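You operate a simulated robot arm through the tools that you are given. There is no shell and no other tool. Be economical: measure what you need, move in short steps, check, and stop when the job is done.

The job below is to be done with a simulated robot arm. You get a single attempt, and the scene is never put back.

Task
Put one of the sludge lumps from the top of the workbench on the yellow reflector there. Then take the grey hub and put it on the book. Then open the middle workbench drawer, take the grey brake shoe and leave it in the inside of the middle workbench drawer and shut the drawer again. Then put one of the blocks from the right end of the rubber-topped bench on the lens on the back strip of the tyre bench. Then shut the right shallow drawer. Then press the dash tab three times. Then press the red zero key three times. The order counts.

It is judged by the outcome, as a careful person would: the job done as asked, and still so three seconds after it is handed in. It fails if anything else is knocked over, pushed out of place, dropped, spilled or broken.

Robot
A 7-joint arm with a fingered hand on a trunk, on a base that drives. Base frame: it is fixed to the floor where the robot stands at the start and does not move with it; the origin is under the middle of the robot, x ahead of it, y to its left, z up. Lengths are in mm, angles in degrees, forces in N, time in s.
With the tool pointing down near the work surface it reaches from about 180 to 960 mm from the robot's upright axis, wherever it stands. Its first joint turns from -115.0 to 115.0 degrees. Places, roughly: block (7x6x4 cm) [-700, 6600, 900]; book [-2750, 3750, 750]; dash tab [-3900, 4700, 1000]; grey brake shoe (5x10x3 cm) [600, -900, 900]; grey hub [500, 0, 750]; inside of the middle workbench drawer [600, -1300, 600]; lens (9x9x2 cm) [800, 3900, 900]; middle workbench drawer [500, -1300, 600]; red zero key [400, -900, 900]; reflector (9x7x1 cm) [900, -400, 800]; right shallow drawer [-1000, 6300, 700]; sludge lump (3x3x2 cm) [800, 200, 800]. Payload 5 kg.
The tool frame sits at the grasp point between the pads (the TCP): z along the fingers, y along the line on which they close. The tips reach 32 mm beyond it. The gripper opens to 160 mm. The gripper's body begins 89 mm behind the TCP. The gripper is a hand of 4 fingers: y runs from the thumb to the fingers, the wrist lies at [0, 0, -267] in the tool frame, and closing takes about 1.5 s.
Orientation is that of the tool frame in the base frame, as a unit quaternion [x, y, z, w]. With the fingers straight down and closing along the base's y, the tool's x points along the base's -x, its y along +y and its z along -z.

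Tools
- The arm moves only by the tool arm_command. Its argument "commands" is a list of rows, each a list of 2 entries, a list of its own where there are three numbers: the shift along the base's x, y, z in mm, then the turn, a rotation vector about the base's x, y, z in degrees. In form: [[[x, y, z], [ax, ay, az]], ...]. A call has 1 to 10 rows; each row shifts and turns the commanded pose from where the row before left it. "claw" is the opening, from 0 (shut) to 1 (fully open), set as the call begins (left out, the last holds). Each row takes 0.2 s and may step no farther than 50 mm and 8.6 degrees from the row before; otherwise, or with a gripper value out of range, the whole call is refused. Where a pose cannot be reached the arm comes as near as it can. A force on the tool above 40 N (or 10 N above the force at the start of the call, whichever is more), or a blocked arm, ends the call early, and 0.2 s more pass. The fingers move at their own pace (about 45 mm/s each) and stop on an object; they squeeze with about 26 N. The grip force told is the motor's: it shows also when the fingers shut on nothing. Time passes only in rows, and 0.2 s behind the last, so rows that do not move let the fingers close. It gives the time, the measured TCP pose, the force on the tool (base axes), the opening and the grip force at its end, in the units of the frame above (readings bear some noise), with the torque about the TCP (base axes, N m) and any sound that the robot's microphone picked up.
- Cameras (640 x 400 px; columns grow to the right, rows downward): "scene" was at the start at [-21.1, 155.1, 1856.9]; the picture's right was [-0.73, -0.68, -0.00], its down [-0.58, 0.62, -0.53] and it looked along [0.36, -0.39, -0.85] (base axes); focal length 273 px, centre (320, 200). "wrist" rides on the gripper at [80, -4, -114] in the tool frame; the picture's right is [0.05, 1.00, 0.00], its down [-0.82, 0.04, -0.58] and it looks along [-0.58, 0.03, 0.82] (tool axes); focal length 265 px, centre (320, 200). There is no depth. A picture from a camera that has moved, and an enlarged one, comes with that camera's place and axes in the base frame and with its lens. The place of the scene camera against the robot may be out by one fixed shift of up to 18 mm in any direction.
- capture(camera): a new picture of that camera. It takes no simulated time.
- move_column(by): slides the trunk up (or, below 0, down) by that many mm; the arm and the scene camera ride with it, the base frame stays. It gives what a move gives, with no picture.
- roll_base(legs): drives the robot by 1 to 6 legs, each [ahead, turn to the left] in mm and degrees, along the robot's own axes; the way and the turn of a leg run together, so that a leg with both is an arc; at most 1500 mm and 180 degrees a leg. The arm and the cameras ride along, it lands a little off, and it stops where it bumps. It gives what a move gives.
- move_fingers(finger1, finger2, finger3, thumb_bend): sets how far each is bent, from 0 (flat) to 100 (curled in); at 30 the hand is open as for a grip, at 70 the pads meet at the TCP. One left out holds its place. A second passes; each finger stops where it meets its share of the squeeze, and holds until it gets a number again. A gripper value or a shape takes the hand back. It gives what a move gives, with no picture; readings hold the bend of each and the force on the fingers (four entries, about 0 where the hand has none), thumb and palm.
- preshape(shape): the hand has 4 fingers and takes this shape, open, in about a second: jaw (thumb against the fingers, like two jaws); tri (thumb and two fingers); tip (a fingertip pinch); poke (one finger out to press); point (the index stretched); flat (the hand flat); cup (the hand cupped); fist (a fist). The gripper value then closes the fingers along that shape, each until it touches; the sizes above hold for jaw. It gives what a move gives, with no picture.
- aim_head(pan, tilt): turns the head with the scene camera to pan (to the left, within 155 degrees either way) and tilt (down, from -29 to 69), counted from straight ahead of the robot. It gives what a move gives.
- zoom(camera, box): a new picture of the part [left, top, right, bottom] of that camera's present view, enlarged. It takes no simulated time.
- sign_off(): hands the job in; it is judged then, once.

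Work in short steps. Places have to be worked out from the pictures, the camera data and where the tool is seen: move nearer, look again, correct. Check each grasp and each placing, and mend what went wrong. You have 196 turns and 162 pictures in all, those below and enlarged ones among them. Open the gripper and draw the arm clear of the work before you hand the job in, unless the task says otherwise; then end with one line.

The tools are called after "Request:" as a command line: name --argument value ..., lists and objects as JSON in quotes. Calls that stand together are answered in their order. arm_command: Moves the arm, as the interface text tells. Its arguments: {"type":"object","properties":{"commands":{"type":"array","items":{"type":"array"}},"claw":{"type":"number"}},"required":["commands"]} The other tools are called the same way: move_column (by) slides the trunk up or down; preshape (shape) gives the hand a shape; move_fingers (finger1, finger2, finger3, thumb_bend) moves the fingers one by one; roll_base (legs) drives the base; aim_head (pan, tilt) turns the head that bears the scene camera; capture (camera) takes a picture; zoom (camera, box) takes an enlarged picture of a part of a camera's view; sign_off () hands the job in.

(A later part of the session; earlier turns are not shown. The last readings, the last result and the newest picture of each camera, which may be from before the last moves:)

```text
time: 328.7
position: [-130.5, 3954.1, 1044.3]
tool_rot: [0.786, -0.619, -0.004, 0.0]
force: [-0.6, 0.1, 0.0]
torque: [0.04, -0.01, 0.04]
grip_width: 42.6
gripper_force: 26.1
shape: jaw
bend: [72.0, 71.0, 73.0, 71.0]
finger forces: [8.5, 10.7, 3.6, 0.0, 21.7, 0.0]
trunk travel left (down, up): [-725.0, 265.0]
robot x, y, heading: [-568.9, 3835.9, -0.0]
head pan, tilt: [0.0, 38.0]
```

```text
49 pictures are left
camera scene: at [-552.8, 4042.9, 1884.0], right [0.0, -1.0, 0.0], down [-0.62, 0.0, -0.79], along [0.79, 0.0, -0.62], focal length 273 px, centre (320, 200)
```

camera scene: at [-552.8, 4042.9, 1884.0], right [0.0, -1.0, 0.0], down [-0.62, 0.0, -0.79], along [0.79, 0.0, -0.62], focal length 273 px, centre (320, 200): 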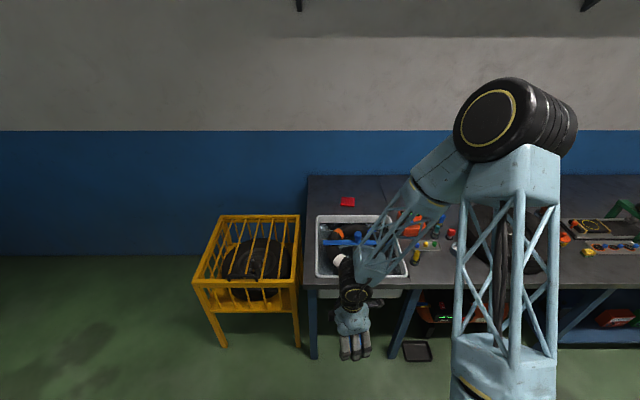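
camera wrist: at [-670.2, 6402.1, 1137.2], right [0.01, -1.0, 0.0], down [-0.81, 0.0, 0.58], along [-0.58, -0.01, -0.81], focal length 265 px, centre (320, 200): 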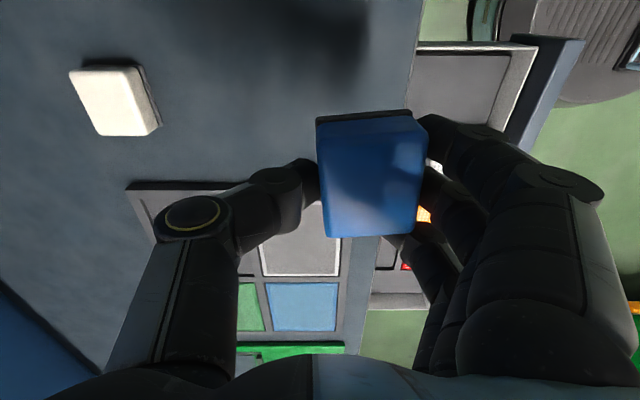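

The red lens is at about (770,3868), beyond a wash tub. Drive forward 330, keeping short of the bench legs.

Request:
roll_base --legs '[[330, 0]]'

Request:
aim_head --pan 10 --tilt 50

Request:
capture --camera "scene"

```text
time: 330.9
position: [206.9, 3955.9, 1043.0]
tool_rot: [0.786, -0.618, -0.004, -0.001]
force: [-0.1, 0.1, -1.0]
torque: [0.01, -0.01, 0.0]
grip_width: 42.7
gripper_force: 26.2
shape: jaw
bend: [72.0, 71.0, 73.0, 71.0]
finger forces: [8.5, 10.8, 3.5, 0.0, 21.8, 0.0]
trunk travel left (down, up): [-725.0, 265.0]
robot x, y, heading: [-236.0, 3840.7, -0.2]
head pan, tilt: [0.0, 38.0]
```

```text
time: 331.6
position: [205.6, 3954.7, 1044.3]
tool_rot: [0.785, -0.619, -0.003, -0.001]
force: [0.2, 0.2, -1.4]
torque: [0.01, 0.02, -0.01]
grip_width: 42.8
gripper_force: 25.9
shape: jaw
bend: [72.0, 71.0, 73.0, 71.0]
finger forces: [8.5, 10.7, 3.6, 0.0, 21.8, 0.1]
trunk travel left (down, up): [-725.0, 265.0]
robot x, y, heading: [-233.5, 3835.6, 0.2]
head pan, tilt: [10.0, 50.0]
```

```text
48 pictures are left
camera scene: at [-227.2, 4056.7, 1866.9], right [0.18, -0.98, 0.0], down [-0.75, -0.13, -0.64], along [0.63, 0.11, -0.77], focal length 273 px, centre (320, 200)
```

scene: 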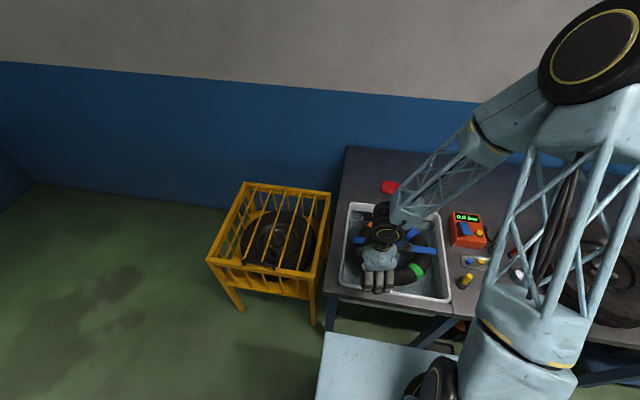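

Lens at about (773,3863). Advance 25 mm more, then extend the arm over the tub toward it.

Request:
roll_base --legs '[[25, 0]]'

Request:
arm_command --commands '[[[40, -5, 0], [0, 0, 0]], [[45, -8, 0], [0, 0, 0]], [[45, -8, 0], [0, 0, 0]], [[45, -8, 0], [0, 0, 0]], [[45, -8, 0], [0, 0, 0]], [[45, -8, 0], [0, 0, 0]], [[45, -8, 0], [0, 0, 0]], [[45, -8, 0], [0, 0, 0]], [[45, -8, 0], [0, 0, 0]], [[45, -8, 0], [0, 0, 0]]]'

Request:
capture --camera "wrist"

```text
time: 332.4
position: [232.8, 3955.3, 1042.2]
tool_rot: [0.786, -0.618, -0.004, 0.0]
force: [0.5, -1.1, -2.9]
torque: [0.02, 0.04, 0.0]
grip_width: 42.5
gripper_force: 25.7
shape: jaw
bend: [72.0, 71.0, 73.0, 71.0]
finger forces: [8.6, 10.6, 3.7, 0.0, 21.8, 0.0]
trunk travel left (down, up): [-725.0, 265.0]
robot x, y, heading: [-208.4, 3838.1, -0.2]
head pan, tilt: [10.0, 50.0]
```

```text
time: 334.6
position: [678.5, 3878.7, 1042.2]
tool_rot: [0.786, -0.618, -0.004, -0.001]
force: [-0.4, -0.5, -1.0]
torque: [0.0, 0.02, 0.02]
grip_width: 42.6
gripper_force: 26.1
shape: jaw
bend: [72.0, 71.0, 73.0, 71.0]
finger forces: [8.4, 10.8, 3.5, 0.0, 21.7, 0.1]
trunk travel left (down, up): [-725.0, 265.0]
robot x, y, heading: [-207.1, 3835.9, -0.2]
head pan, tilt: [10.0, 50.0]
```

```text
47 pictures are left
camera wrist: at [700.2, 3800.0, 1156.5], right [-0.96, -0.29, 0.0], down [-0.23, 0.78, 0.58], along [-0.17, 0.56, -0.81], focal length 265 px, centre (320, 200)
```

wrist: 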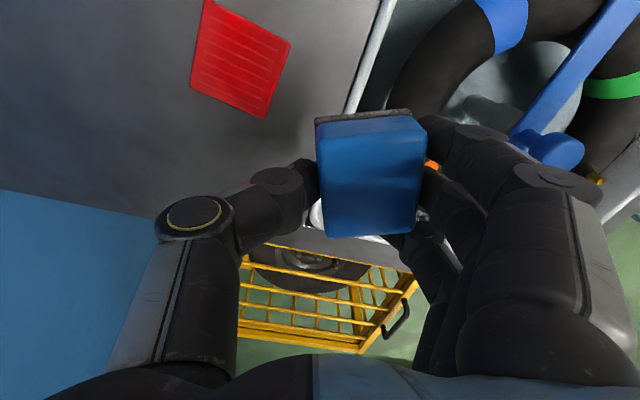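

Lens centre ≈ (765,3866). Accounting for the block's offset in the hand the TCP should go to about (786,3890). Test reach.

Request:
arm_command --commands '[[[40, 6, 0], [0, 0, 0]], [[35, 6, 0], [0, 0, 0]], [[32, 0, 0], [0, 0, 0]]]'

```text
time: 335.4
position: [783.7, 3892.4, 1042.6]
tool_rot: [0.786, -0.619, -0.005, 0.0]
force: [-0.2, 0.0, -0.4]
torque: [0.0, -0.02, 0.01]
grip_width: 42.3
gripper_force: 25.9
shape: jaw
bend: [72.0, 71.0, 73.0, 71.0]
finger forces: [8.5, 10.8, 3.4, 0.1, 21.4, 0.0]
trunk travel left (down, up): [-725.0, 265.0]
robot x, y, heading: [-212.0, 3834.1, -0.1]
head pan, tilt: [10.0, 50.0]
```

Reached. Lower with the trunk 115 mm and look.

Request:
move_column --by -115

Request:
capture --camera "wrist"

Request:
zoom --camera "scene" --box '[330, 110, 490, 230]'

```text
time: 336.9
position: [784.8, 3890.0, 928.6]
tool_rot: [0.786, -0.619, -0.004, -0.001]
force: [-0.4, -0.2, -0.6]
torque: [-0.03, -0.03, 0.01]
grip_width: 42.1
gripper_force: 25.7
shape: jaw
bend: [72.0, 71.0, 73.0, 71.0]
finger forces: [8.5, 10.8, 3.3, 0.1, 21.5, 0.0]
trunk travel left (down, up): [-610.0, 380.0]
robot x, y, heading: [-209.9, 3833.4, 0.3]
head pan, tilt: [10.0, 50.0]
```

```text
46 pictures are left
camera wrist: at [805.3, 3812.2, 1042.6], right [-0.96, -0.29, 0.0], down [-0.23, 0.78, 0.58], along [-0.17, 0.56, -0.81], focal length 265 px, centre (320, 200)
```

wrist: 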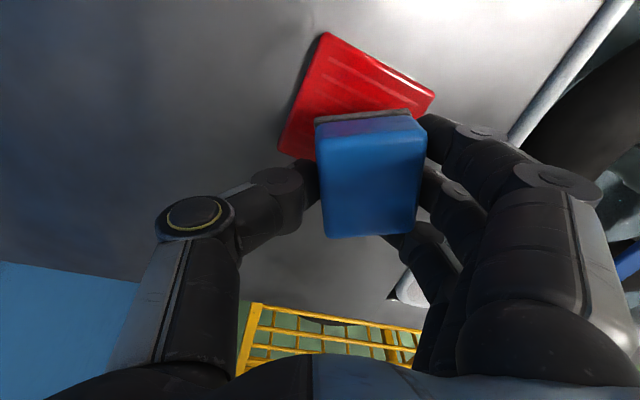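

```text
3.33 times, centred on (410, 170) of scene
camera zoom: at [-202.2, 4056.8, 1751.9], right [0.18, -0.98, 0.0], down [-0.75, -0.13, -0.64], along [0.63, 0.11, -0.77], focal length 911 px, centre (20, 300)
```

zoom: 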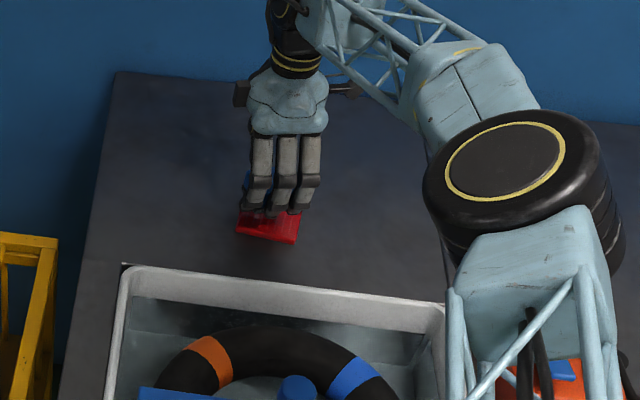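

Geometry agrees: lens centre (764,3869), block centre ≈ (764,3865). Lower 30 mm with the trunk.

Request:
move_column --by -30

Request:
move_column --by -4

Request:
capture --camera "wrist"

```text
time: 337.6
position: [784.1, 3889.7, 897.4]
tool_rot: [0.786, -0.619, -0.003, 0.0]
force: [0.0, -0.2, 0.2]
torque: [0.03, -0.02, -0.01]
grip_width: 42.3
gripper_force: 26.3
shape: jaw
bend: [72.0, 71.0, 73.0, 71.0]
finger forces: [8.5, 10.8, 3.4, 0.1, 21.5, 0.0]
trunk travel left (down, up): [-580.0, 410.0]
robot x, y, heading: [-211.2, 3837.5, 0.1]
head pan, tilt: [10.0, 50.0]
```

```text
time: 338.2
position: [783.8, 3890.9, 895.2]
tool_rot: [0.786, -0.619, -0.003, -0.002]
force: [0.7, -0.7, 4.2]
torque: [-0.25, 0.29, 0.01]
grip_width: 42.2
gripper_force: 26.9
shape: jaw
bend: [72.0, 71.0, 73.0, 71.0]
finger forces: [14.2, 10.7, 3.3, 0.1, 21.6, 0.0]
trunk travel left (down, up): [-576.0, 414.0]
robot x, y, heading: [-207.3, 3836.7, 0.0]
head pan, tilt: [10.0, 50.0]
```

```text
44 pictures are left
camera wrist: at [805.2, 3812.2, 1009.3], right [-0.96, -0.29, 0.0], down [-0.23, 0.78, 0.58], along [-0.17, 0.56, -0.81], focal length 265 px, centre (320, 200)
```

wrist: 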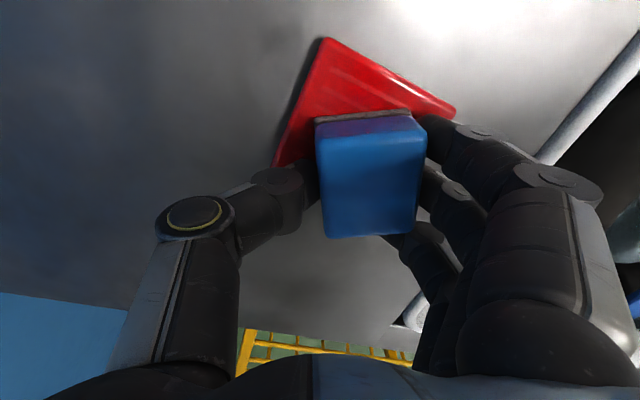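

Block is centred on the lens and touching. Open the hand, then rise with the trunk.

Request:
arm_command --commands '[[[0, 0, 1], [0, 0, 0]], [[0, 0, 0], [0, 0, 0]], [[0, 0, 0], [0, 0, 0]], [[0, 0, 0], [0, 0, 0]], [[0, 0, 0], [0, 0, 0]], [[0, 0, 0], [0, 0, 0]], [[0, 0, 0], [0, 0, 0]]]' --claw 0.65

Request:
move_column --by 149

Request:
capture --camera "wrist"

```text
time: 339.8
position: [783.9, 3890.7, 896.0]
tool_rot: [0.786, -0.618, -0.004, -0.001]
force: [0.4, 1.6, 0.7]
torque: [-0.04, 0.02, -0.02]
grip_width: 103.2
gripper_force: 0.0
shape: jaw
bend: [70.0, 70.0, 70.0, 67.0]
finger forces: [0.8, 0.1, 0.0, 0.1, 0.1, 0.1]
trunk travel left (down, up): [-576.0, 414.0]
robot x, y, heading: [-208.9, 3838.3, 0.2]
head pan, tilt: [10.0, 50.0]
```

```text
time: 341.5
position: [783.8, 3890.8, 1043.7]
tool_rot: [0.786, -0.619, -0.004, -0.001]
force: [0.1, 0.5, 0.3]
torque: [0.01, -0.03, -0.01]
grip_width: 103.5
gripper_force: 0.0
shape: jaw
bend: [70.0, 70.0, 70.0, 67.0]
finger forces: [0.1, 0.0, 0.0, 0.0, 0.1, 0.0]
trunk travel left (down, up): [-725.0, 265.0]
robot x, y, heading: [-211.7, 3840.7, -0.1]
head pan, tilt: [10.0, 50.0]
```

```text
43 pictures are left
camera wrist: at [805.5, 3812.4, 1158.1], right [-0.96, -0.29, 0.0], down [-0.23, 0.78, 0.58], along [-0.17, 0.56, -0.81], focal length 265 px, centre (320, 200)
```

wrist: 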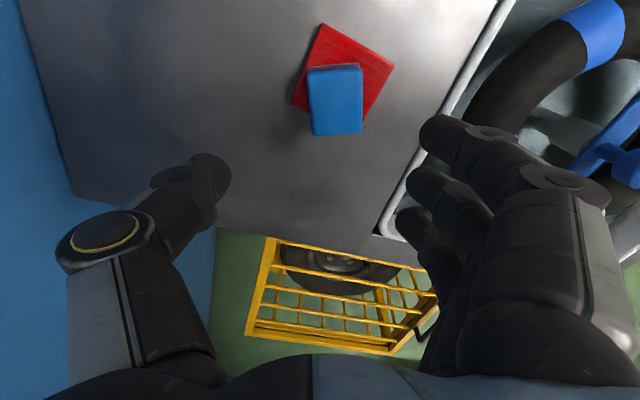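

Block rests squarely on the lens. Retract and drive back to the rubber-topped bench for the drawer.

Request:
arm_command --commands '[[[-45, 5, 10], [0, 0, 0]], [[-45, 8, 0], [0, 0, 0]], [[-48, 8, 0], [0, 0, 0]], [[-48, 8, 0], [0, 0, 0]], [[-48, 8, 0], [0, 0, 0]], [[-48, 8, 0], [0, 0, 0]], [[-48, 8, 0], [0, 0, 0]], [[-48, 8, 0], [0, 0, 0]], [[-48, 8, 0], [0, 0, 0]], [[-48, 0, 0], [0, 0, 0]]]' --claw 0.0

Request:
roll_base --legs '[[-360, 0], [0, 101.6], [1450, 0], [0, -11.6]]'

Request:
aim_head --pan 0 --tilt 45

Request:
capture --camera "scene"

```text
time: 343.7
position: [308.7, 3959.9, 1056.6]
tool_rot: [0.785, -0.619, -0.003, -0.001]
force: [-1.0, 0.0, 0.7]
torque: [0.0, -0.03, -0.02]
grip_width: 0.0
gripper_force: 26.6
shape: jaw
bend: [68.0, 63.0, 68.0, 67.0]
finger forces: [0.0, 0.0, 0.0, 0.0, 0.1, 0.0]
trunk travel left (down, up): [-725.0, 265.0]
robot x, y, heading: [-209.5, 3838.4, -0.0]
head pan, tilt: [10.0, 50.0]
```

```text
time: 358.2
position: [-980.5, 5788.7, 1054.9]
tool_rot: [0.994, 0.113, -0.004, 0.003]
force: [0.3, 1.1, 0.2]
torque: [0.01, 0.01, 0.0]
grip_width: 0.2
gripper_force: 25.6
shape: jaw
bend: [68.0, 63.0, 68.0, 67.0]
finger forces: [0.0, 0.0, 0.0, 0.1, 0.0, 0.0]
trunk travel left (down, up): [-725.0, 265.0]
robot x, y, heading: [-868.7, 5266.5, 89.5]
head pan, tilt: [10.0, 50.0]
```

```text
time: 358.9
position: [-982.0, 5788.7, 1054.3]
tool_rot: [0.994, 0.111, -0.003, 0.001]
force: [-0.1, -0.2, 0.0]
torque: [-0.02, -0.01, 0.02]
grip_width: 0.0
gripper_force: 25.8
shape: jaw
bend: [68.0, 63.0, 68.0, 67.0]
finger forces: [0.0, 0.0, 0.1, 0.0, 0.0, 0.0]
trunk travel left (down, up): [-725.0, 265.0]
robot x, y, heading: [-867.7, 5268.0, 89.3]
head pan, tilt: [0.0, 45.0]
```

```text
42 pictures are left
camera scene: at [-1078.2, 5294.8, 1873.7], right [1.0, -0.01, 0.0], down [-0.01, -0.71, -0.71], along [0.01, 0.71, -0.71], focal length 273 px, centre (320, 200)
```

scene: 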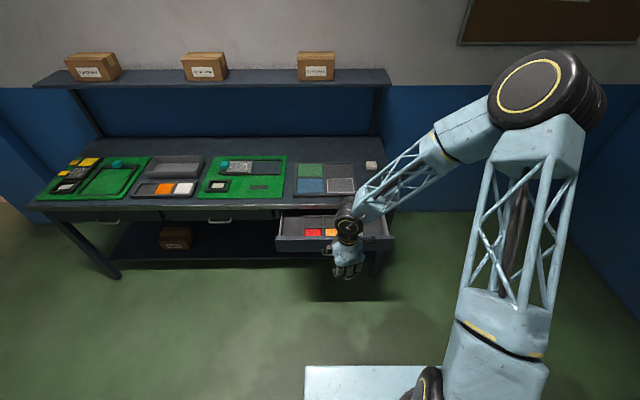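

Rotate the hand so its closing axis is across the drawer (side of the fingers will push).

Request:
arm_command --commands '[[[0, 0, 0], [0, 0, 8]], [[0, 0, 0], [0, 0, 8]], [[0, 0, 0], [0, 0, 8]], [[0, 0, 0], [0, 0, 8]], [[0, 0, 0], [0, 0, 8]], [[0, 0, 0], [0, 0, 8]], [[0, 0, 0], [0, 0, 8]], [[0, 0, 0], [0, 0, 8]], [[0, 0, 0], [0, 0, 8]], [[0, 0, 0], [0, 0, 5]]]'

Request:
capture --camera "wrist"

```text
time: 361.1
position: [-982.1, 5789.4, 1053.5]
tool_rot: [0.707, 0.707, -0.001, 0.003]
force: [1.0, -1.1, 0.8]
torque: [-0.03, -0.01, 0.0]
grip_width: 0.0
gripper_force: 25.8
shape: jaw
bend: [68.0, 63.0, 68.0, 67.0]
finger forces: [0.0, 0.0, 0.1, 0.1, 0.0, 0.0]
trunk travel left (down, up): [-725.0, 265.0]
robot x, y, heading: [-863.9, 5267.5, 89.3]
head pan, tilt: [0.0, 45.0]
```

```text
41 pictures are left
camera wrist: at [-988.5, 5869.9, 1169.1], right [1.0, 0.05, 0.0], down [0.04, -0.81, 0.58], along [0.03, -0.58, -0.81], focal length 265 px, centre (320, 200)
```

wrist: 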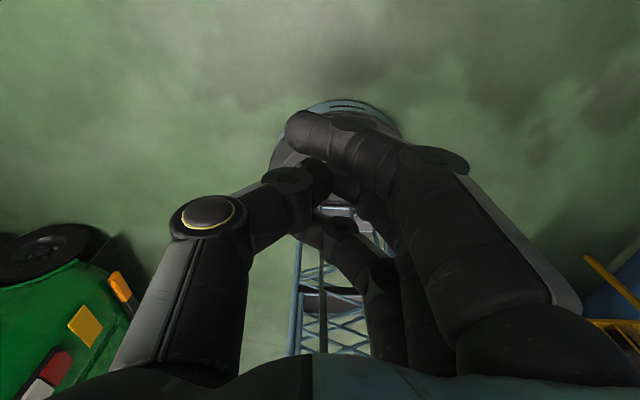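

Works. Lower the trunk 280 so the fingers are at the drawer-front height, drive up close, and look.

Request:
move_column --by -280

Request:
roll_base --legs '[[220, 0.5]]'

Request:
capture --camera "scene"

```text
time: 363.9
position: [-983.0, 5790.0, 774.2]
tool_rot: [0.708, 0.706, -0.001, 0.004]
force: [0.7, 1.7, -0.4]
torque: [0.0, 0.0, -0.01]
grip_width: 0.0
gripper_force: 26.0
shape: jaw
bend: [68.0, 63.0, 68.0, 67.0]
finger forces: [0.1, 0.0, 0.0, 0.0, 0.0, 0.1]
trunk travel left (down, up): [-445.0, 545.0]
robot x, y, heading: [-867.1, 5270.9, 89.3]
head pan, tilt: [0.0, 45.0]
```

```text
time: 365.6
position: [-986.0, 6007.4, 775.9]
tool_rot: [0.705, 0.709, -0.001, 0.004]
force: [-0.7, 0.1, -0.1]
torque: [0.0, -0.03, 0.01]
grip_width: 0.2
gripper_force: 26.3
shape: jaw
bend: [68.0, 63.0, 68.0, 67.0]
finger forces: [0.0, 0.0, 0.1, 0.0, 0.0, 0.0]
trunk travel left (down, up): [-445.0, 545.0]
robot x, y, heading: [-867.5, 5490.1, 90.2]
head pan, tilt: [0.0, 45.0]
```

```text
40 pictures are left
camera scene: at [-1077.1, 5512.9, 1593.7], right [1.0, 0.0, 0.0], down [0.0, -0.71, -0.71], along [0.0, 0.71, -0.71], focal length 273 px, centre (320, 200)
```

scene: 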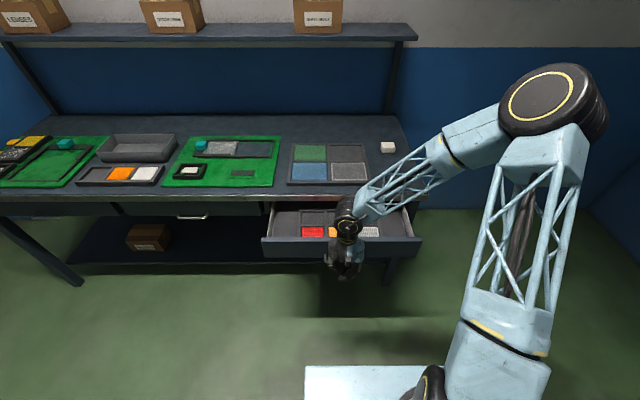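

Aligned with the drawer centre. Push by driving 130, then check.

Request:
roll_base --legs '[[130, 0]]'

Request:
zoom --camera "scene" --box '[220, 160, 460, 310]'

```text
time: 366.9
position: [-985.2, 6139.0, 774.1]
tool_rot: [0.704, 0.71, -0.002, 0.004]
force: [0.9, -0.4, 0.2]
torque: [0.0, 0.04, 0.02]
grip_width: 0.0
gripper_force: 26.0
shape: jaw
bend: [69.0, 63.0, 68.0, 67.0]
finger forces: [0.0, 0.0, 0.1, 0.0, 0.0, 0.0]
trunk travel left (down, up): [-445.0, 545.0]
robot x, y, heading: [-860.8, 5616.6, 89.9]
head pan, tilt: [0.0, 45.0]
```

```text
2.67 times, centred on (340, 235) of scene
camera zoom: at [-1076.9, 5643.8, 1593.7], right [1.0, 0.0, 0.0], down [0.0, -0.71, -0.71], along [0.0, 0.71, -0.71], focal length 729 px, centre (267, 107)
```

zoom: 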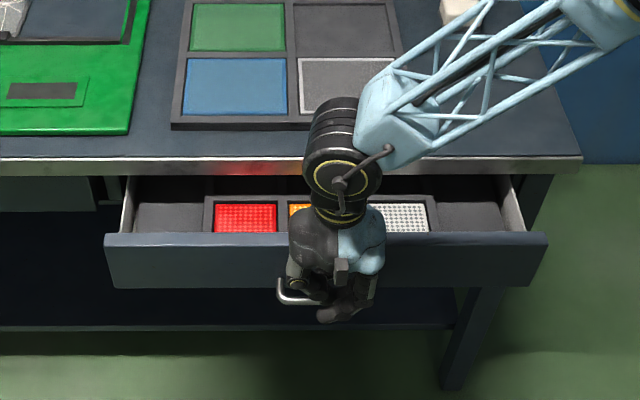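

The drawer is moving in; about 100 mm remains. Push 70 more.

Request:
roll_base --legs '[[70, 0]]'

Request:
zoom --camera "scene" --box '[220, 160, 460, 310]'

```text
time: 367.9
position: [-985.4, 6210.4, 775.0]
tool_rot: [0.705, 0.71, -0.001, 0.004]
force: [-0.3, 0.1, 0.9]
torque: [0.0, -0.01, 0.0]
grip_width: 0.2
gripper_force: 25.5
shape: jaw
bend: [69.0, 63.0, 68.0, 67.0]
finger forces: [0.1, 0.1, 0.0, 0.0, 0.0, 0.0]
trunk travel left (down, up): [-445.0, 545.0]
robot x, y, heading: [-867.1, 5690.5, 89.9]
head pan, tilt: [0.0, 45.0]
```

```text
2.67 times, centred on (340, 235) of scene
camera zoom: at [-1076.8, 5714.3, 1593.7], right [1.0, 0.0, 0.0], down [0.0, -0.71, -0.71], along [0.0, 0.71, -0.71], focal length 729 px, centre (267, 107)
```

zoom: 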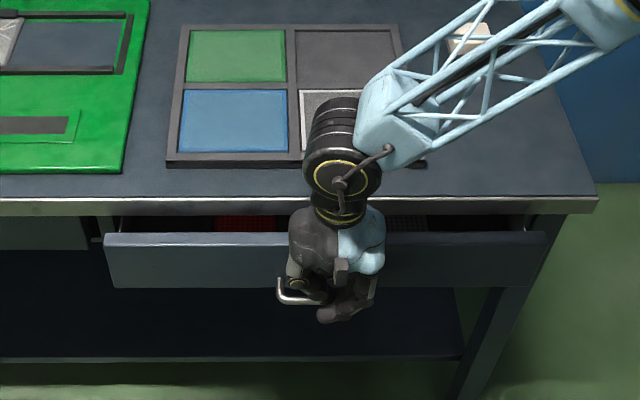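

Upright fingers would meet the recessed bench edge. Back off 60 mm and tilt the hand forward ~45° so fingertips lead.

Request:
roll_base --legs '[[-90, 0]]'

Request:
arm_command --commands '[[[0, 0, 0], [8, 0, 0]], [[0, 0, 0], [8, 0, 0]], [[0, 0, 0], [8, 0, 0]], [[0, 0, 0], [8, 0, 0]], [[0, 0, 0], [8, 0, 0]], [[0, 0, 0], [5, 0, 0]]]'

Request:
zoom --camera "scene" --box '[220, 160, 460, 310]'

```text
time: 369.0
position: [-985.6, 6119.9, 774.4]
tool_rot: [0.705, 0.709, -0.002, 0.004]
force: [0.3, -0.3, 0.5]
torque: [-0.02, -0.01, -0.02]
grip_width: 0.0
gripper_force: 26.1
shape: jaw
bend: [69.0, 63.0, 68.0, 67.0]
finger forces: [0.0, 0.1, 0.0, 0.1, 0.1, 0.0]
trunk travel left (down, up): [-445.0, 545.0]
robot x, y, heading: [-864.3, 5600.3, 89.8]
head pan, tilt: [0.0, 45.0]
```

```text
time: 370.4
position: [-997.9, 6151.8, 763.2]
tool_rot: [0.654, 0.655, 0.271, -0.266]
force: [0.2, 0.0, 0.3]
torque: [0.02, 0.0, 0.0]
grip_width: 0.0
gripper_force: 26.3
shape: jaw
bend: [69.0, 63.0, 68.0, 67.0]
finger forces: [0.0, 0.1, 0.1, 0.1, 0.0, 0.1]
out of reach, approached as far as the arm can: row 4, 5, 6
trunk travel left (down, up): [-445.0, 545.0]
robot x, y, heading: [-863.7, 5599.8, 89.8]
head pan, tilt: [0.0, 45.0]
```

```text
2.67 times, centred on (340, 235) of scene
camera zoom: at [-1077.1, 5624.1, 1593.8], right [1.0, 0.0, 0.0], down [0.0, -0.71, -0.71], along [0.0, 0.71, -0.71], focal length 729 px, centre (267, 107)
```

zoom: 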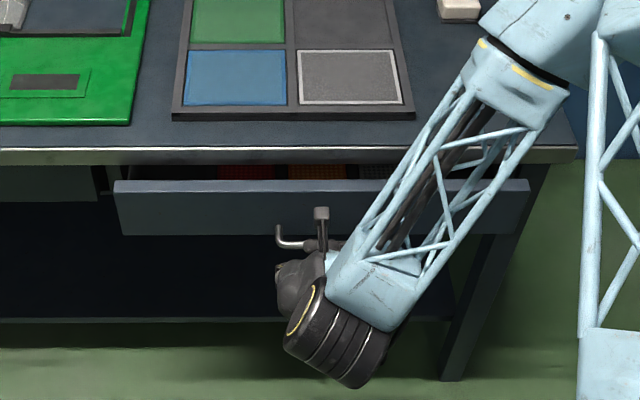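

Tilted. Drive forward 90 to push.

Request:
roll_base --legs '[[90, 0]]'

Request:
zoom --camera "scene" --box '[220, 160, 460, 310]'

```text
time: 371.5
position: [-998.6, 6241.8, 763.0]
tool_rot: [0.654, 0.655, 0.27, -0.264]
force: [-0.1, 0.3, 0.1]
torque: [0.02, -0.02, -0.01]
grip_width: 0.0
gripper_force: 26.1
shape: jaw
bend: [69.0, 63.0, 68.0, 67.0]
finger forces: [0.0, 0.0, 0.0, 0.0, 0.0, 0.0]
trunk travel left (down, up): [-445.0, 545.0]
robot x, y, heading: [-866.7, 5688.1, 90.1]
head pan, tilt: [0.0, 45.0]
```

```text
2.67 times, centred on (340, 235) of scene
camera zoom: at [-1076.8, 5714.3, 1593.7], right [1.0, 0.0, 0.0], down [0.0, -0.71, -0.71], along [0.0, 0.71, -0.71], focal length 729 px, centre (267, 107)
```

zoom: 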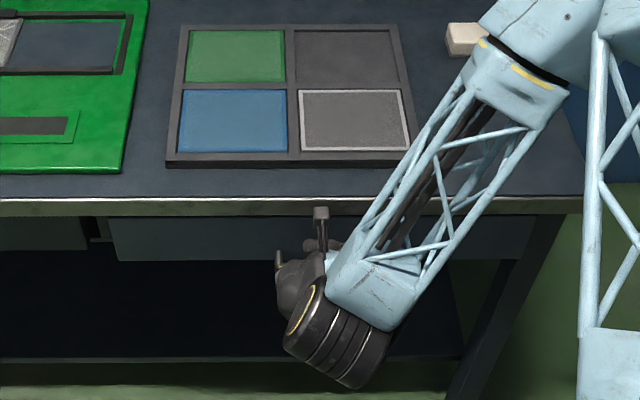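

Nearly flush with the neighbour; push 15 mm more.

Request:
roll_base --legs '[[15, 0]]'

Request:
zoom --camera "scene" --box '[160, 190, 400, 300]'

```text
time: 372.3
position: [-996.6, 6255.7, 764.0]
tool_rot: [0.654, 0.655, 0.27, -0.265]
force: [0.5, 0.0, -0.3]
torque: [-0.01, 0.0, 0.0]
grip_width: 0.3
gripper_force: 26.2
shape: jaw
bend: [69.0, 63.0, 68.0, 67.0]
finger forces: [0.2, 0.0, 0.0, 0.1, 0.0, 0.1]
trunk travel left (down, up): [-445.0, 545.0]
robot x, y, heading: [-867.6, 5707.7, 90.0]
head pan, tilt: [0.0, 45.0]
```

```text
2.67 times, centred on (280, 245) of scene
camera zoom: at [-1076.8, 5729.4, 1593.7], right [1.0, 0.0, 0.0], down [0.0, -0.71, -0.71], along [0.0, 0.71, -0.71], focal length 729 px, centre (427, 80)
```

zoom: 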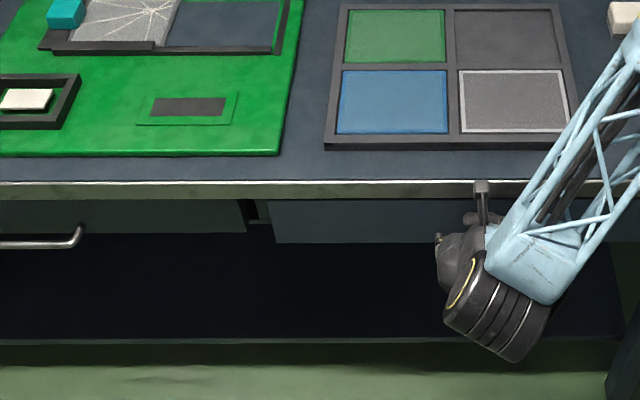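

Still ~20 mm proud relative to the neighbour. Push 20 more.

Request:
roll_base --legs '[[22, 0]]'

Request:
zoom --camera "scene" --box '[160, 190, 400, 300]'

```text
time: 373.1
position: [-997.2, 6279.2, 762.1]
tool_rot: [0.654, 0.655, 0.271, -0.265]
force: [-0.6, -0.4, 0.1]
torque: [0.01, 0.01, 0.0]
grip_width: 0.0
gripper_force: 26.2
shape: jaw
bend: [69.0, 63.0, 68.0, 67.0]
finger forces: [0.1, 0.0, 0.0, 0.0, 0.0, 0.1]
trunk travel left (down, up): [-445.0, 545.0]
robot x, y, heading: [-865.2, 5728.5, 89.7]
head pan, tilt: [0.0, 45.0]
```

```text
2.67 times, centred on (280, 245) of scene
camera zoom: at [-1076.7, 5751.5, 1593.7], right [1.0, 0.0, 0.0], down [0.0, -0.71, -0.71], along [0.0, 0.71, -0.71], focal length 729 px, centre (427, 80)
```

zoom: 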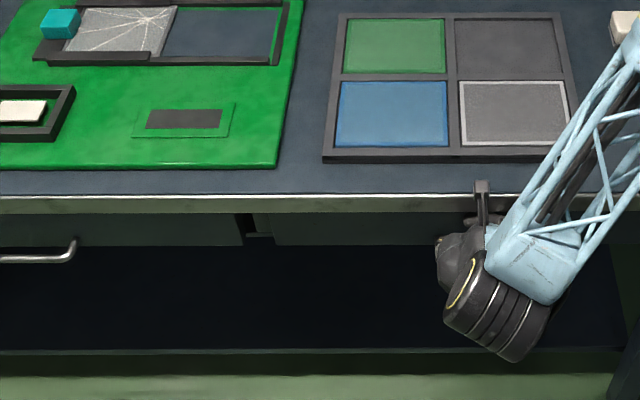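

Fronts now line up. A final 6 mm nudge to make sure it's seated, watching force.

Request:
roll_base --legs '[[6, 0]]'

Request:
zoom --camera "scene" --box '[160, 190, 400, 300]'

```text
time: 374.4
position: [-996.7, 6281.4, 761.1]
tool_rot: [0.655, 0.656, 0.269, -0.262]
force: [0.5, -3.5, 0.8]
torque: [0.06, 0.01, 0.08]
grip_width: 0.0
gripper_force: 25.7
shape: jaw
bend: [70.0, 63.0, 68.0, 67.0]
finger forces: [3.9, 0.1, 0.0, 0.1, 0.1, 0.0]
trunk travel left (down, up): [-445.0, 545.0]
robot x, y, heading: [-867.2, 5732.8, 89.8]
head pan, tilt: [0.0, 45.0]
stopped in leg 1: the force on the tool passed its limit at 41 N (the readings are from after the stop); the commanded pose is now the measured one
```

```text
2.67 times, centred on (280, 245) of scene
camera zoom: at [-1076.7, 5756.8, 1593.8], right [1.0, 0.0, 0.0], down [0.0, -0.71, -0.71], along [0.0, 0.71, -0.71], focal length 729 px, centre (427, 80)
```

zoom: 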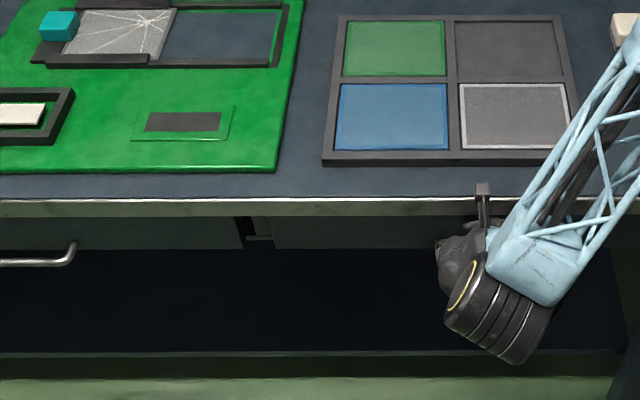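

Drawer is shut. Back off, raise, straighten the hand, and look toward the three-wheeler.

Request:
roll_base --legs '[[-250, 0]]'

Request:
move_column --by 280

Request:
arm_command --commands '[[[0, -10, 0], [-8, 0, 0]], [[0, -10, 0], [-8, 0, 0]], [[0, -10, 0], [-8, 0, 0]], [[0, 0, 0], [-8, 0, 0]], [[0, 0, 0], [-8, 0, 0]], [[0, 0, 0], [-4, 0, 0]]]'

Request:
aim_head --pan 80 --tilt 20

Request:
capture --camera "scene"

```text
time: 376.2
position: [-996.8, 6030.7, 762.0]
tool_rot: [0.654, 0.656, 0.269, -0.263]
force: [0.5, 0.0, 0.0]
torque: [0.01, 0.0, 0.01]
grip_width: 0.0
gripper_force: 26.6
shape: jaw
bend: [69.0, 63.0, 68.0, 67.0]
finger forces: [0.0, 0.0, 0.0, 0.0, 0.1, 0.1]
trunk travel left (down, up): [-445.0, 545.0]
robot x, y, heading: [-865.1, 5484.4, 89.8]
head pan, tilt: [0.0, 45.0]
```

```text
time: 379.1
position: [-997.2, 6030.3, 1041.1]
tool_rot: [0.654, 0.656, 0.269, -0.263]
force: [-0.4, -0.6, 0.2]
torque: [-0.04, 0.0, -0.04]
grip_width: 0.0
gripper_force: 25.7
shape: jaw
bend: [69.0, 63.0, 68.0, 67.0]
finger forces: [0.1, 0.0, 0.0, 0.0, 0.0, 0.0]
trunk travel left (down, up): [-725.0, 265.0]
robot x, y, heading: [-861.4, 5480.6, 89.9]
head pan, tilt: [0.0, 45.0]
```

```text
time: 380.4
position: [-997.2, 6001.5, 1042.4]
tool_rot: [0.704, 0.71, 0.002, 0.001]
force: [-0.2, 0.4, 0.1]
torque: [0.03, -0.02, 0.03]
grip_width: 0.0
gripper_force: 26.0
shape: jaw
bend: [69.0, 63.0, 68.0, 67.0]
finger forces: [0.0, 0.1, 0.1, 0.0, 0.1, 0.0]
trunk travel left (down, up): [-725.0, 265.0]
robot x, y, heading: [-864.5, 5486.1, 89.8]
head pan, tilt: [0.0, 45.0]
```

```text
time: 382.0
position: [-997.4, 5999.4, 1042.0]
tool_rot: [0.703, 0.711, 0.004, 0.002]
force: [-0.8, -0.5, 0.1]
torque: [0.03, 0.0, 0.02]
grip_width: 0.1
gripper_force: 25.8
shape: jaw
bend: [69.0, 63.0, 68.0, 67.0]
finger forces: [0.1, 0.0, 0.1, 0.1, 0.0, 0.0]
trunk travel left (down, up): [-725.0, 265.0]
robot x, y, heading: [-867.9, 5481.8, 89.8]
head pan, tilt: [80.0, 20.0]
```

```text
32 pictures are left
camera scene: at [-1169.5, 5441.8, 1912.4], right [0.18, 0.98, 0.0], down [0.34, -0.06, -0.94], along [-0.92, 0.17, -0.34], focal length 273 px, centre (320, 200)
```

scene: 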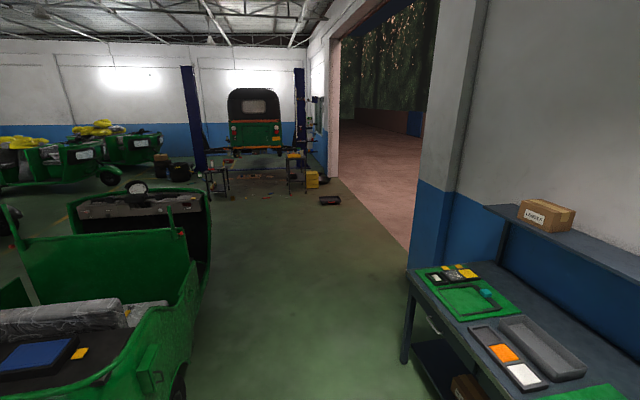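

Zoom on the dashboard from here.

Request:
zoom --camera "scene" --box '[60, 170, 220, 270]'

```text
4.00 times, centred on (140, 220) of scene
camera zoom: at [-1169.5, 5441.8, 1912.4], right [0.18, 0.98, 0.0], down [0.34, -0.06, -0.94], along [-0.92, 0.17, -0.34], focal length 1093 px, centre (1040, 120)
```

zoom: 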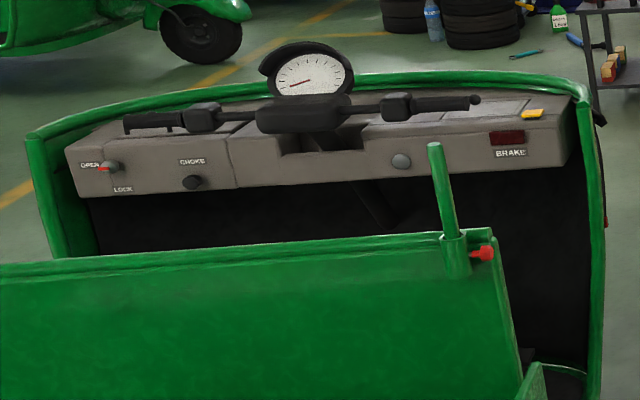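

The dash tab is the yellow tab on the dash top near (-3905,4660,1000). Raise the arm and drive around the far side to (-4000,5480) facing −y.

Request:
move_column --by 200

Request:
roll_base --legs '[[0, 90], [1500, 0], [1500, 0], [130, 0], [0, 90]]'

Request:
aim_head --pan 0 --tilt 42

Request:
capture --camera "scene"

```text
time: 384.1
position: [-997.7, 6001.2, 1241.2]
tool_rot: [0.706, 0.709, 0.002, 0.001]
force: [-0.5, 0.6, 0.4]
torque: [0.01, 0.02, -0.02]
grip_width: 0.0
gripper_force: 26.1
shape: jaw
bend: [69.0, 63.0, 68.0, 67.0]
finger forces: [0.1, 0.0, 0.1, 0.0, 0.1, 0.1]
trunk travel left (down, up): [-925.0, 65.0]
robot x, y, heading: [-867.3, 5480.4, 89.7]
head pan, tilt: [80.0, 20.0]
```

```text
time: 407.6
position: [-3857.2, 4959.8, 1241.6]
tool_rot: [0.714, -0.7, -0.001, 0.002]
force: [0.5, 0.3, 0.7]
torque: [0.0, -0.01, -0.01]
grip_width: 0.1
gripper_force: 25.8
shape: jaw
bend: [69.0, 62.0, 68.0, 67.0]
finger forces: [0.0, 0.1, 0.0, 0.0, 0.1, 0.1]
trunk travel left (down, up): [-925.0, 65.0]
robot x, y, heading: [-3997.9, 5475.5, -89.1]
head pan, tilt: [80.0, 20.0]
```

```text
time: 409.1
position: [-3856.5, 4959.9, 1241.7]
tool_rot: [0.714, -0.7, -0.001, 0.003]
force: [-1.1, 0.3, 0.3]
torque: [0.03, 0.02, 0.0]
grip_width: 0.1
gripper_force: 26.0
shape: jaw
bend: [69.0, 62.0, 68.0, 67.0]
finger forces: [0.1, 0.0, 0.1, 0.0, 0.0, 0.0]
trunk travel left (down, up): [-925.0, 65.0]
robot x, y, heading: [-3995.8, 5479.0, -89.4]
head pan, tilt: [0.0, 42.0]
```

```text
30 pictures are left
camera scene: at [-3799.9, 5457.8, 2078.1], right [-1.0, -0.01, 0.0], down [-0.01, 0.67, -0.74], along [0.01, -0.74, -0.67], focal length 273 px, centre (320, 200)
```

scene: 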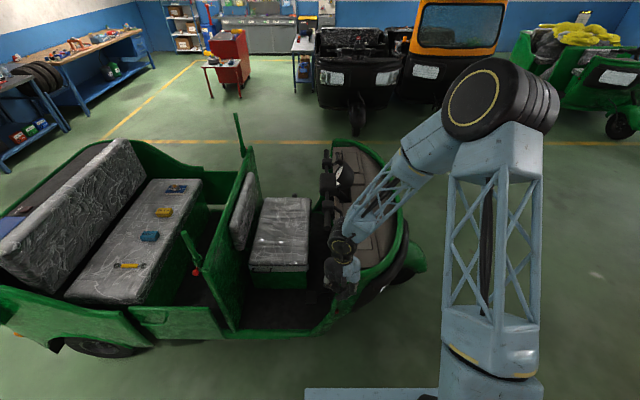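

Tab is hidden by the hand. Rotate the hand back, set the poke shape, and look with the wrist camera.

Request:
arm_command --commands '[[[0, 0, 0], [0, 0, -8]], [[0, 0, 0], [0, 0, -8]], [[0, 0, 0], [0, 0, -8]], [[0, 0, 0], [0, 0, -8]], [[0, 0, 0], [0, 0, -8]], [[0, 0, 0], [0, 0, -8]], [[0, 0, 0], [0, 0, -8]], [[0, 0, 0], [0, 0, -8]], [[0, -10, 0], [0, 0, -8]], [[0, -10, 0], [0, 0, -8]]]'

Request:
preshape --shape "poke"

Request:
arm_command --commands '[[[-5, -40, 0], [0, 0, 0]], [[-5, -40, 0], [0, 0, 0]], [[-5, -40, 0], [0, 0, 0]], [[-5, -40, 0], [0, 0, 0]]]'

Request:
capture --camera "wrist"

```text
time: 411.3
position: [-3856.6, 4938.8, 1241.2]
tool_rot: [-0.095, 0.995, 0.003, -0.001]
force: [-0.3, 0.0, 0.8]
torque: [0.0, -0.02, 0.01]
grip_width: 0.0
gripper_force: 25.9
shape: jaw
bend: [69.0, 62.0, 68.0, 67.0]
finger forces: [0.0, 0.0, 0.0, 0.0, 0.1, 0.0]
trunk travel left (down, up): [-925.0, 65.0]
robot x, y, heading: [-3994.9, 5477.5, -89.3]
head pan, tilt: [0.0, 42.0]
```

```text
time: 412.2
position: [-3855.2, 4938.5, 1241.8]
tool_rot: [-0.097, 0.995, 0.002, -0.001]
force: [-0.2, -0.7, 0.4]
torque: [0.0, 0.05, 0.01]
grip_width: 0.1
gripper_force: 0.2
shape: poke
bend: [100.0, 100.0, 100.0, 47.0]
finger forces: [0.0, 0.0, 0.1, 0.0, 0.1, 0.0]
trunk travel left (down, up): [-925.0, 65.0]
robot x, y, heading: [-3998.3, 5477.4, -89.4]
head pan, tilt: [0.0, 42.0]
```

```text
time: 413.2
position: [-3877.1, 4778.5, 1241.3]
tool_rot: [-0.097, 0.995, 0.003, -0.001]
force: [0.1, 0.2, -1.0]
torque: [0.04, 0.0, 0.02]
grip_width: 0.2
gripper_force: 0.1
shape: poke
bend: [100.0, 100.0, 100.0, 47.0]
finger forces: [0.0, 0.0, 0.1, 0.1, 0.0, 0.0]
trunk travel left (down, up): [-925.0, 65.0]
robot x, y, heading: [-3994.7, 5476.8, -89.4]
head pan, tilt: [0.0, 42.0]
```

```text
29 pictures are left
camera wrist: at [-3956.7, 4756.9, 1355.8], right [-0.24, 0.97, 0.01], down [0.79, 0.2, 0.58], along [0.56, 0.15, -0.82], focal length 265 px, centre (320, 200)
```

wrist: 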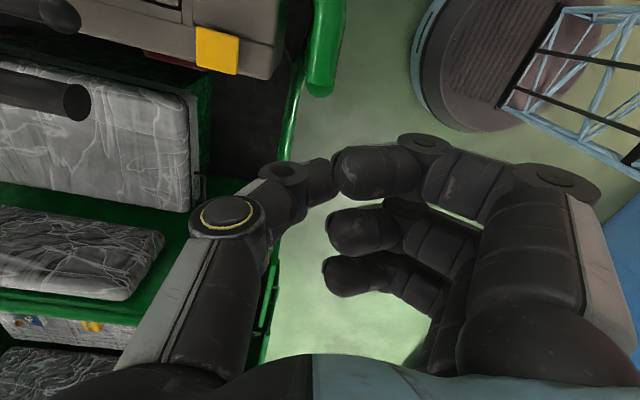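

Tab near (-3893,4652). Open the poke shape fully (claw 1) and move nearer.

Request:
arm_command --commands '[[[0, -30, -20], [0, 0, 0]], [[-3, -30, -20], [0, 0, 0]], [[-3, -20, -20], [0, 0, 0]], [[0, 0, 0], [0, 0, 0]], [[0, 0, 0], [0, 0, 0]]]' --claw 1.0

Request:
capture --camera "wrist"

```text
time: 414.4
position: [-3882.9, 4699.3, 1181.4]
tool_rot: [-0.096, 0.995, 0.003, -0.001]
force: [0.3, -0.3, 0.5]
torque: [0.03, 0.01, 0.02]
grip_width: 0.1
gripper_force: 0.0
shape: poke
bend: [100.0, 100.0, 100.0, 47.0]
finger forces: [0.0, 0.0, 0.1, 0.0, 0.0, 0.0]
trunk travel left (down, up): [-925.0, 65.0]
robot x, y, heading: [-3992.9, 5477.4, -89.3]
head pan, tilt: [0.0, 42.0]
```

```text
28 pictures are left
camera wrist: at [-3962.5, 4677.7, 1295.7], right [-0.24, 0.97, 0.01], down [0.79, 0.2, 0.58], along [0.56, 0.15, -0.82], focal length 265 px, centre (320, 200)
```

wrist: 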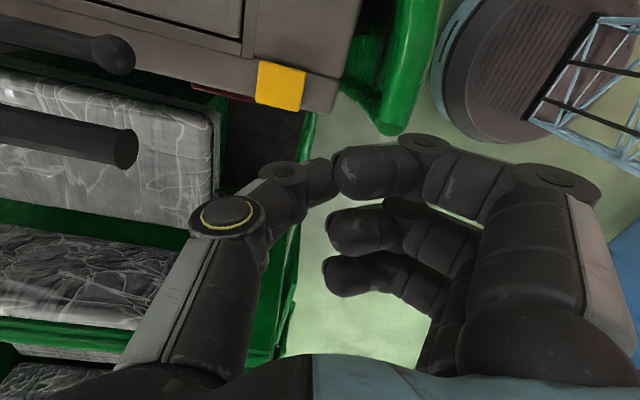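

Tab triangulates to (-3896,4657,1018). Form a single pointer with the middle finger and thumb meeting on the tool axis, others curled.

Request:
move_fingers --finger1 100 --finger2 70 --finger3 100 --thumb_bend 70

Request:
arm_command --commands '[[[-6, -20, -20], [0, 0, 0]], [[-6, -22, -25], [0, 0, 0]], [[0, 0, -30], [0, 0, 0]]]'

Request:
capture --camera "wrist"

```text
time: 415.4
position: [-3883.5, 4699.5, 1181.3]
tool_rot: [-0.097, 0.995, 0.002, -0.001]
force: [-0.1, -0.1, -0.5]
torque: [-0.04, -0.02, -0.01]
grip_width: 51.7
gripper_force: 0.1
shape: fingers
bend: [100.0, 92.0, 100.0, 67.0]
finger forces: [0.0, 0.0, 0.1, 0.1, 0.0, 0.0]
trunk travel left (down, up): [-925.0, 65.0]
robot x, y, heading: [-3995.6, 5478.5, -89.0]
head pan, tilt: [0.0, 42.0]
```

```text
time: 416.2
position: [-3893.7, 4656.3, 1104.6]
tool_rot: [-0.097, 0.995, 0.003, -0.001]
force: [-0.1, -0.1, -0.3]
torque: [0.05, 0.02, 0.01]
grip_width: 51.9
gripper_force: 0.1
shape: fingers
bend: [100.0, 92.0, 100.0, 67.0]
finger forces: [0.0, 0.0, 0.0, 0.0, 0.0, 0.1]
trunk travel left (down, up): [-925.0, 65.0]
robot x, y, heading: [-3994.2, 5475.4, -89.2]
head pan, tilt: [0.0, 42.0]
```

```text
27 pictures are left
camera wrist: at [-3974.1, 4635.0, 1220.3], right [-0.24, 0.97, 0.01], down [0.79, 0.2, 0.58], along [0.56, 0.14, -0.82], focal length 265 px, centre (320, 200)
```

wrist: 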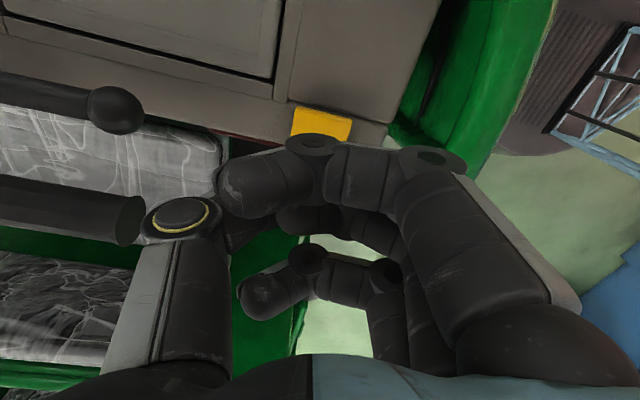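

The curled index knuckle is in the way. Raise and use the "point" shape (index stretched) instead.

Request:
arm_command --commands '[[[0, 0, 40], [0, 0, 0]], [[0, 0, 40], [0, 0, 0]]]'

Request:
preshape --shape "point"

Request:
capture --camera "wrist"

```text
time: 416.8
position: [-3893.9, 4659.1, 1187.1]
tool_rot: [-0.097, 0.995, 0.004, -0.001]
force: [0.3, 0.3, -0.1]
torque: [-0.02, 0.02, 0.02]
grip_width: 52.0
gripper_force: 0.1
shape: fingers
bend: [100.0, 92.0, 100.0, 67.0]
finger forces: [0.1, 0.0, 0.0, 0.0, 0.1, 0.1]
trunk travel left (down, up): [-925.0, 65.0]
robot x, y, heading: [-3997.0, 5476.6, -89.2]
head pan, tilt: [0.0, 42.0]
```

```text
time: 417.7
position: [-3894.7, 4658.7, 1187.2]
tool_rot: [-0.097, 0.995, 0.003, -0.002]
force: [-0.1, 0.1, 0.1]
torque: [0.01, 0.01, -0.04]
grip_width: 152.1
gripper_force: 0.1
shape: point
bend: [30.0, 100.0, 100.0, 55.0]
finger forces: [0.0, 0.0, 0.0, 0.1, 0.0, 0.0]
trunk travel left (down, up): [-925.0, 65.0]
robot x, y, heading: [-3996.8, 5474.1, -89.4]
head pan, tilt: [0.0, 42.0]
```

```text
26 pictures are left
camera wrist: at [-3974.0, 4636.4, 1301.9], right [-0.24, 0.97, 0.01], down [0.79, 0.2, 0.58], along [0.56, 0.14, -0.82], focal length 265 px, centre (320, 200)
```

wrist: 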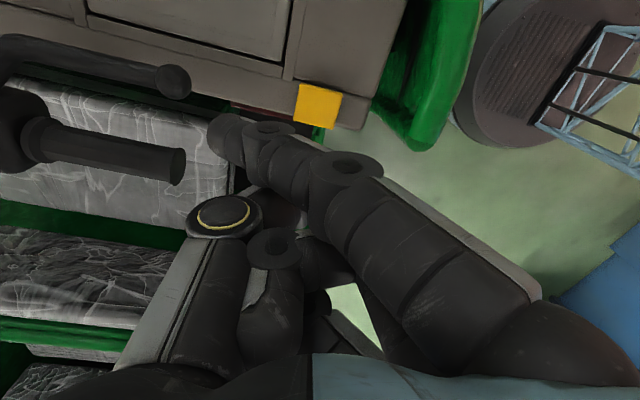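

The pointed index leans across; a closed jaw is more predictable (index tip at tool (25,-8,32)). Return to jaw closed and position the index tip over the tab.

Request:
preshape --shape "jaw"

Request:
arm_command --commands '[[[10, 6, 0], [0, 0, 0]], [[10, 6, 0], [0, 0, 0]], [[0, 0, 0], [0, 0, 0]], [[0, 0, 0], [0, 0, 0]], [[0, 0, 0], [0, 0, 0]], [[0, 0, 0], [0, 0, 0]], [[0, 0, 0], [0, 0, 0]], [[0, 0, 0], [0, 0, 0]], [[0, 0, -40], [0, 0, 0]], [[0, 0, -40], [0, 0, 0]]]' --claw 0.0

Request:
capture --camera "wrist"

```text
time: 418.6
position: [-3893.7, 4656.8, 1187.5]
tool_rot: [-0.097, 0.995, 0.002, -0.002]
force: [-0.7, 0.6, 1.1]
torque: [-0.01, -0.01, -0.01]
grip_width: 159.7
gripper_force: 0.0
shape: jaw
bend: [30.0, 30.0, 30.0, 30.0]
finger forces: [0.0, 0.0, 0.0, 0.0, 0.0, 0.1]
trunk travel left (down, up): [-925.0, 65.0]
robot x, y, heading: [-3996.9, 5478.7, -89.3]
head pan, tilt: [0.0, 42.0]
```

```text
time: 420.8
position: [-3874.5, 4667.8, 1108.8]
tool_rot: [-0.097, 0.995, 0.002, -0.001]
force: [-0.8, -0.1, 0.1]
torque: [0.02, -0.01, -0.02]
grip_width: 0.0
gripper_force: 21.1
shape: jaw
bend: [68.0, 63.0, 68.0, 66.0]
finger forces: [0.0, 0.0, 0.1, 0.0, 0.0, 0.0]
trunk travel left (down, up): [-925.0, 65.0]
robot x, y, heading: [-3997.0, 5477.4, -89.4]
head pan, tilt: [0.0, 42.0]
```

```text
25 pictures are left
camera wrist: at [-3953.5, 4648.0, 1222.3], right [-0.24, 0.97, 0.01], down [0.79, 0.2, 0.58], along [0.56, 0.14, -0.82], focal length 265 px, centre (320, 200)
```

wrist: 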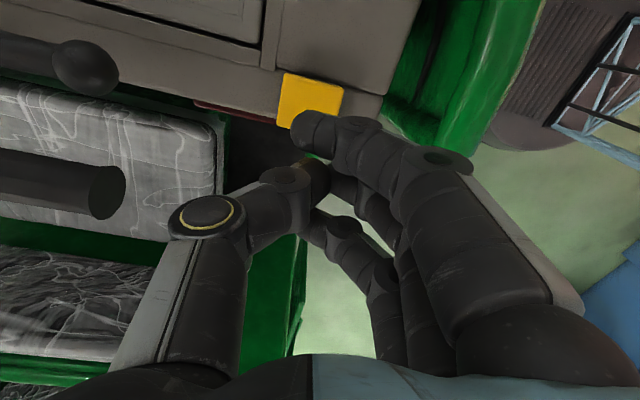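

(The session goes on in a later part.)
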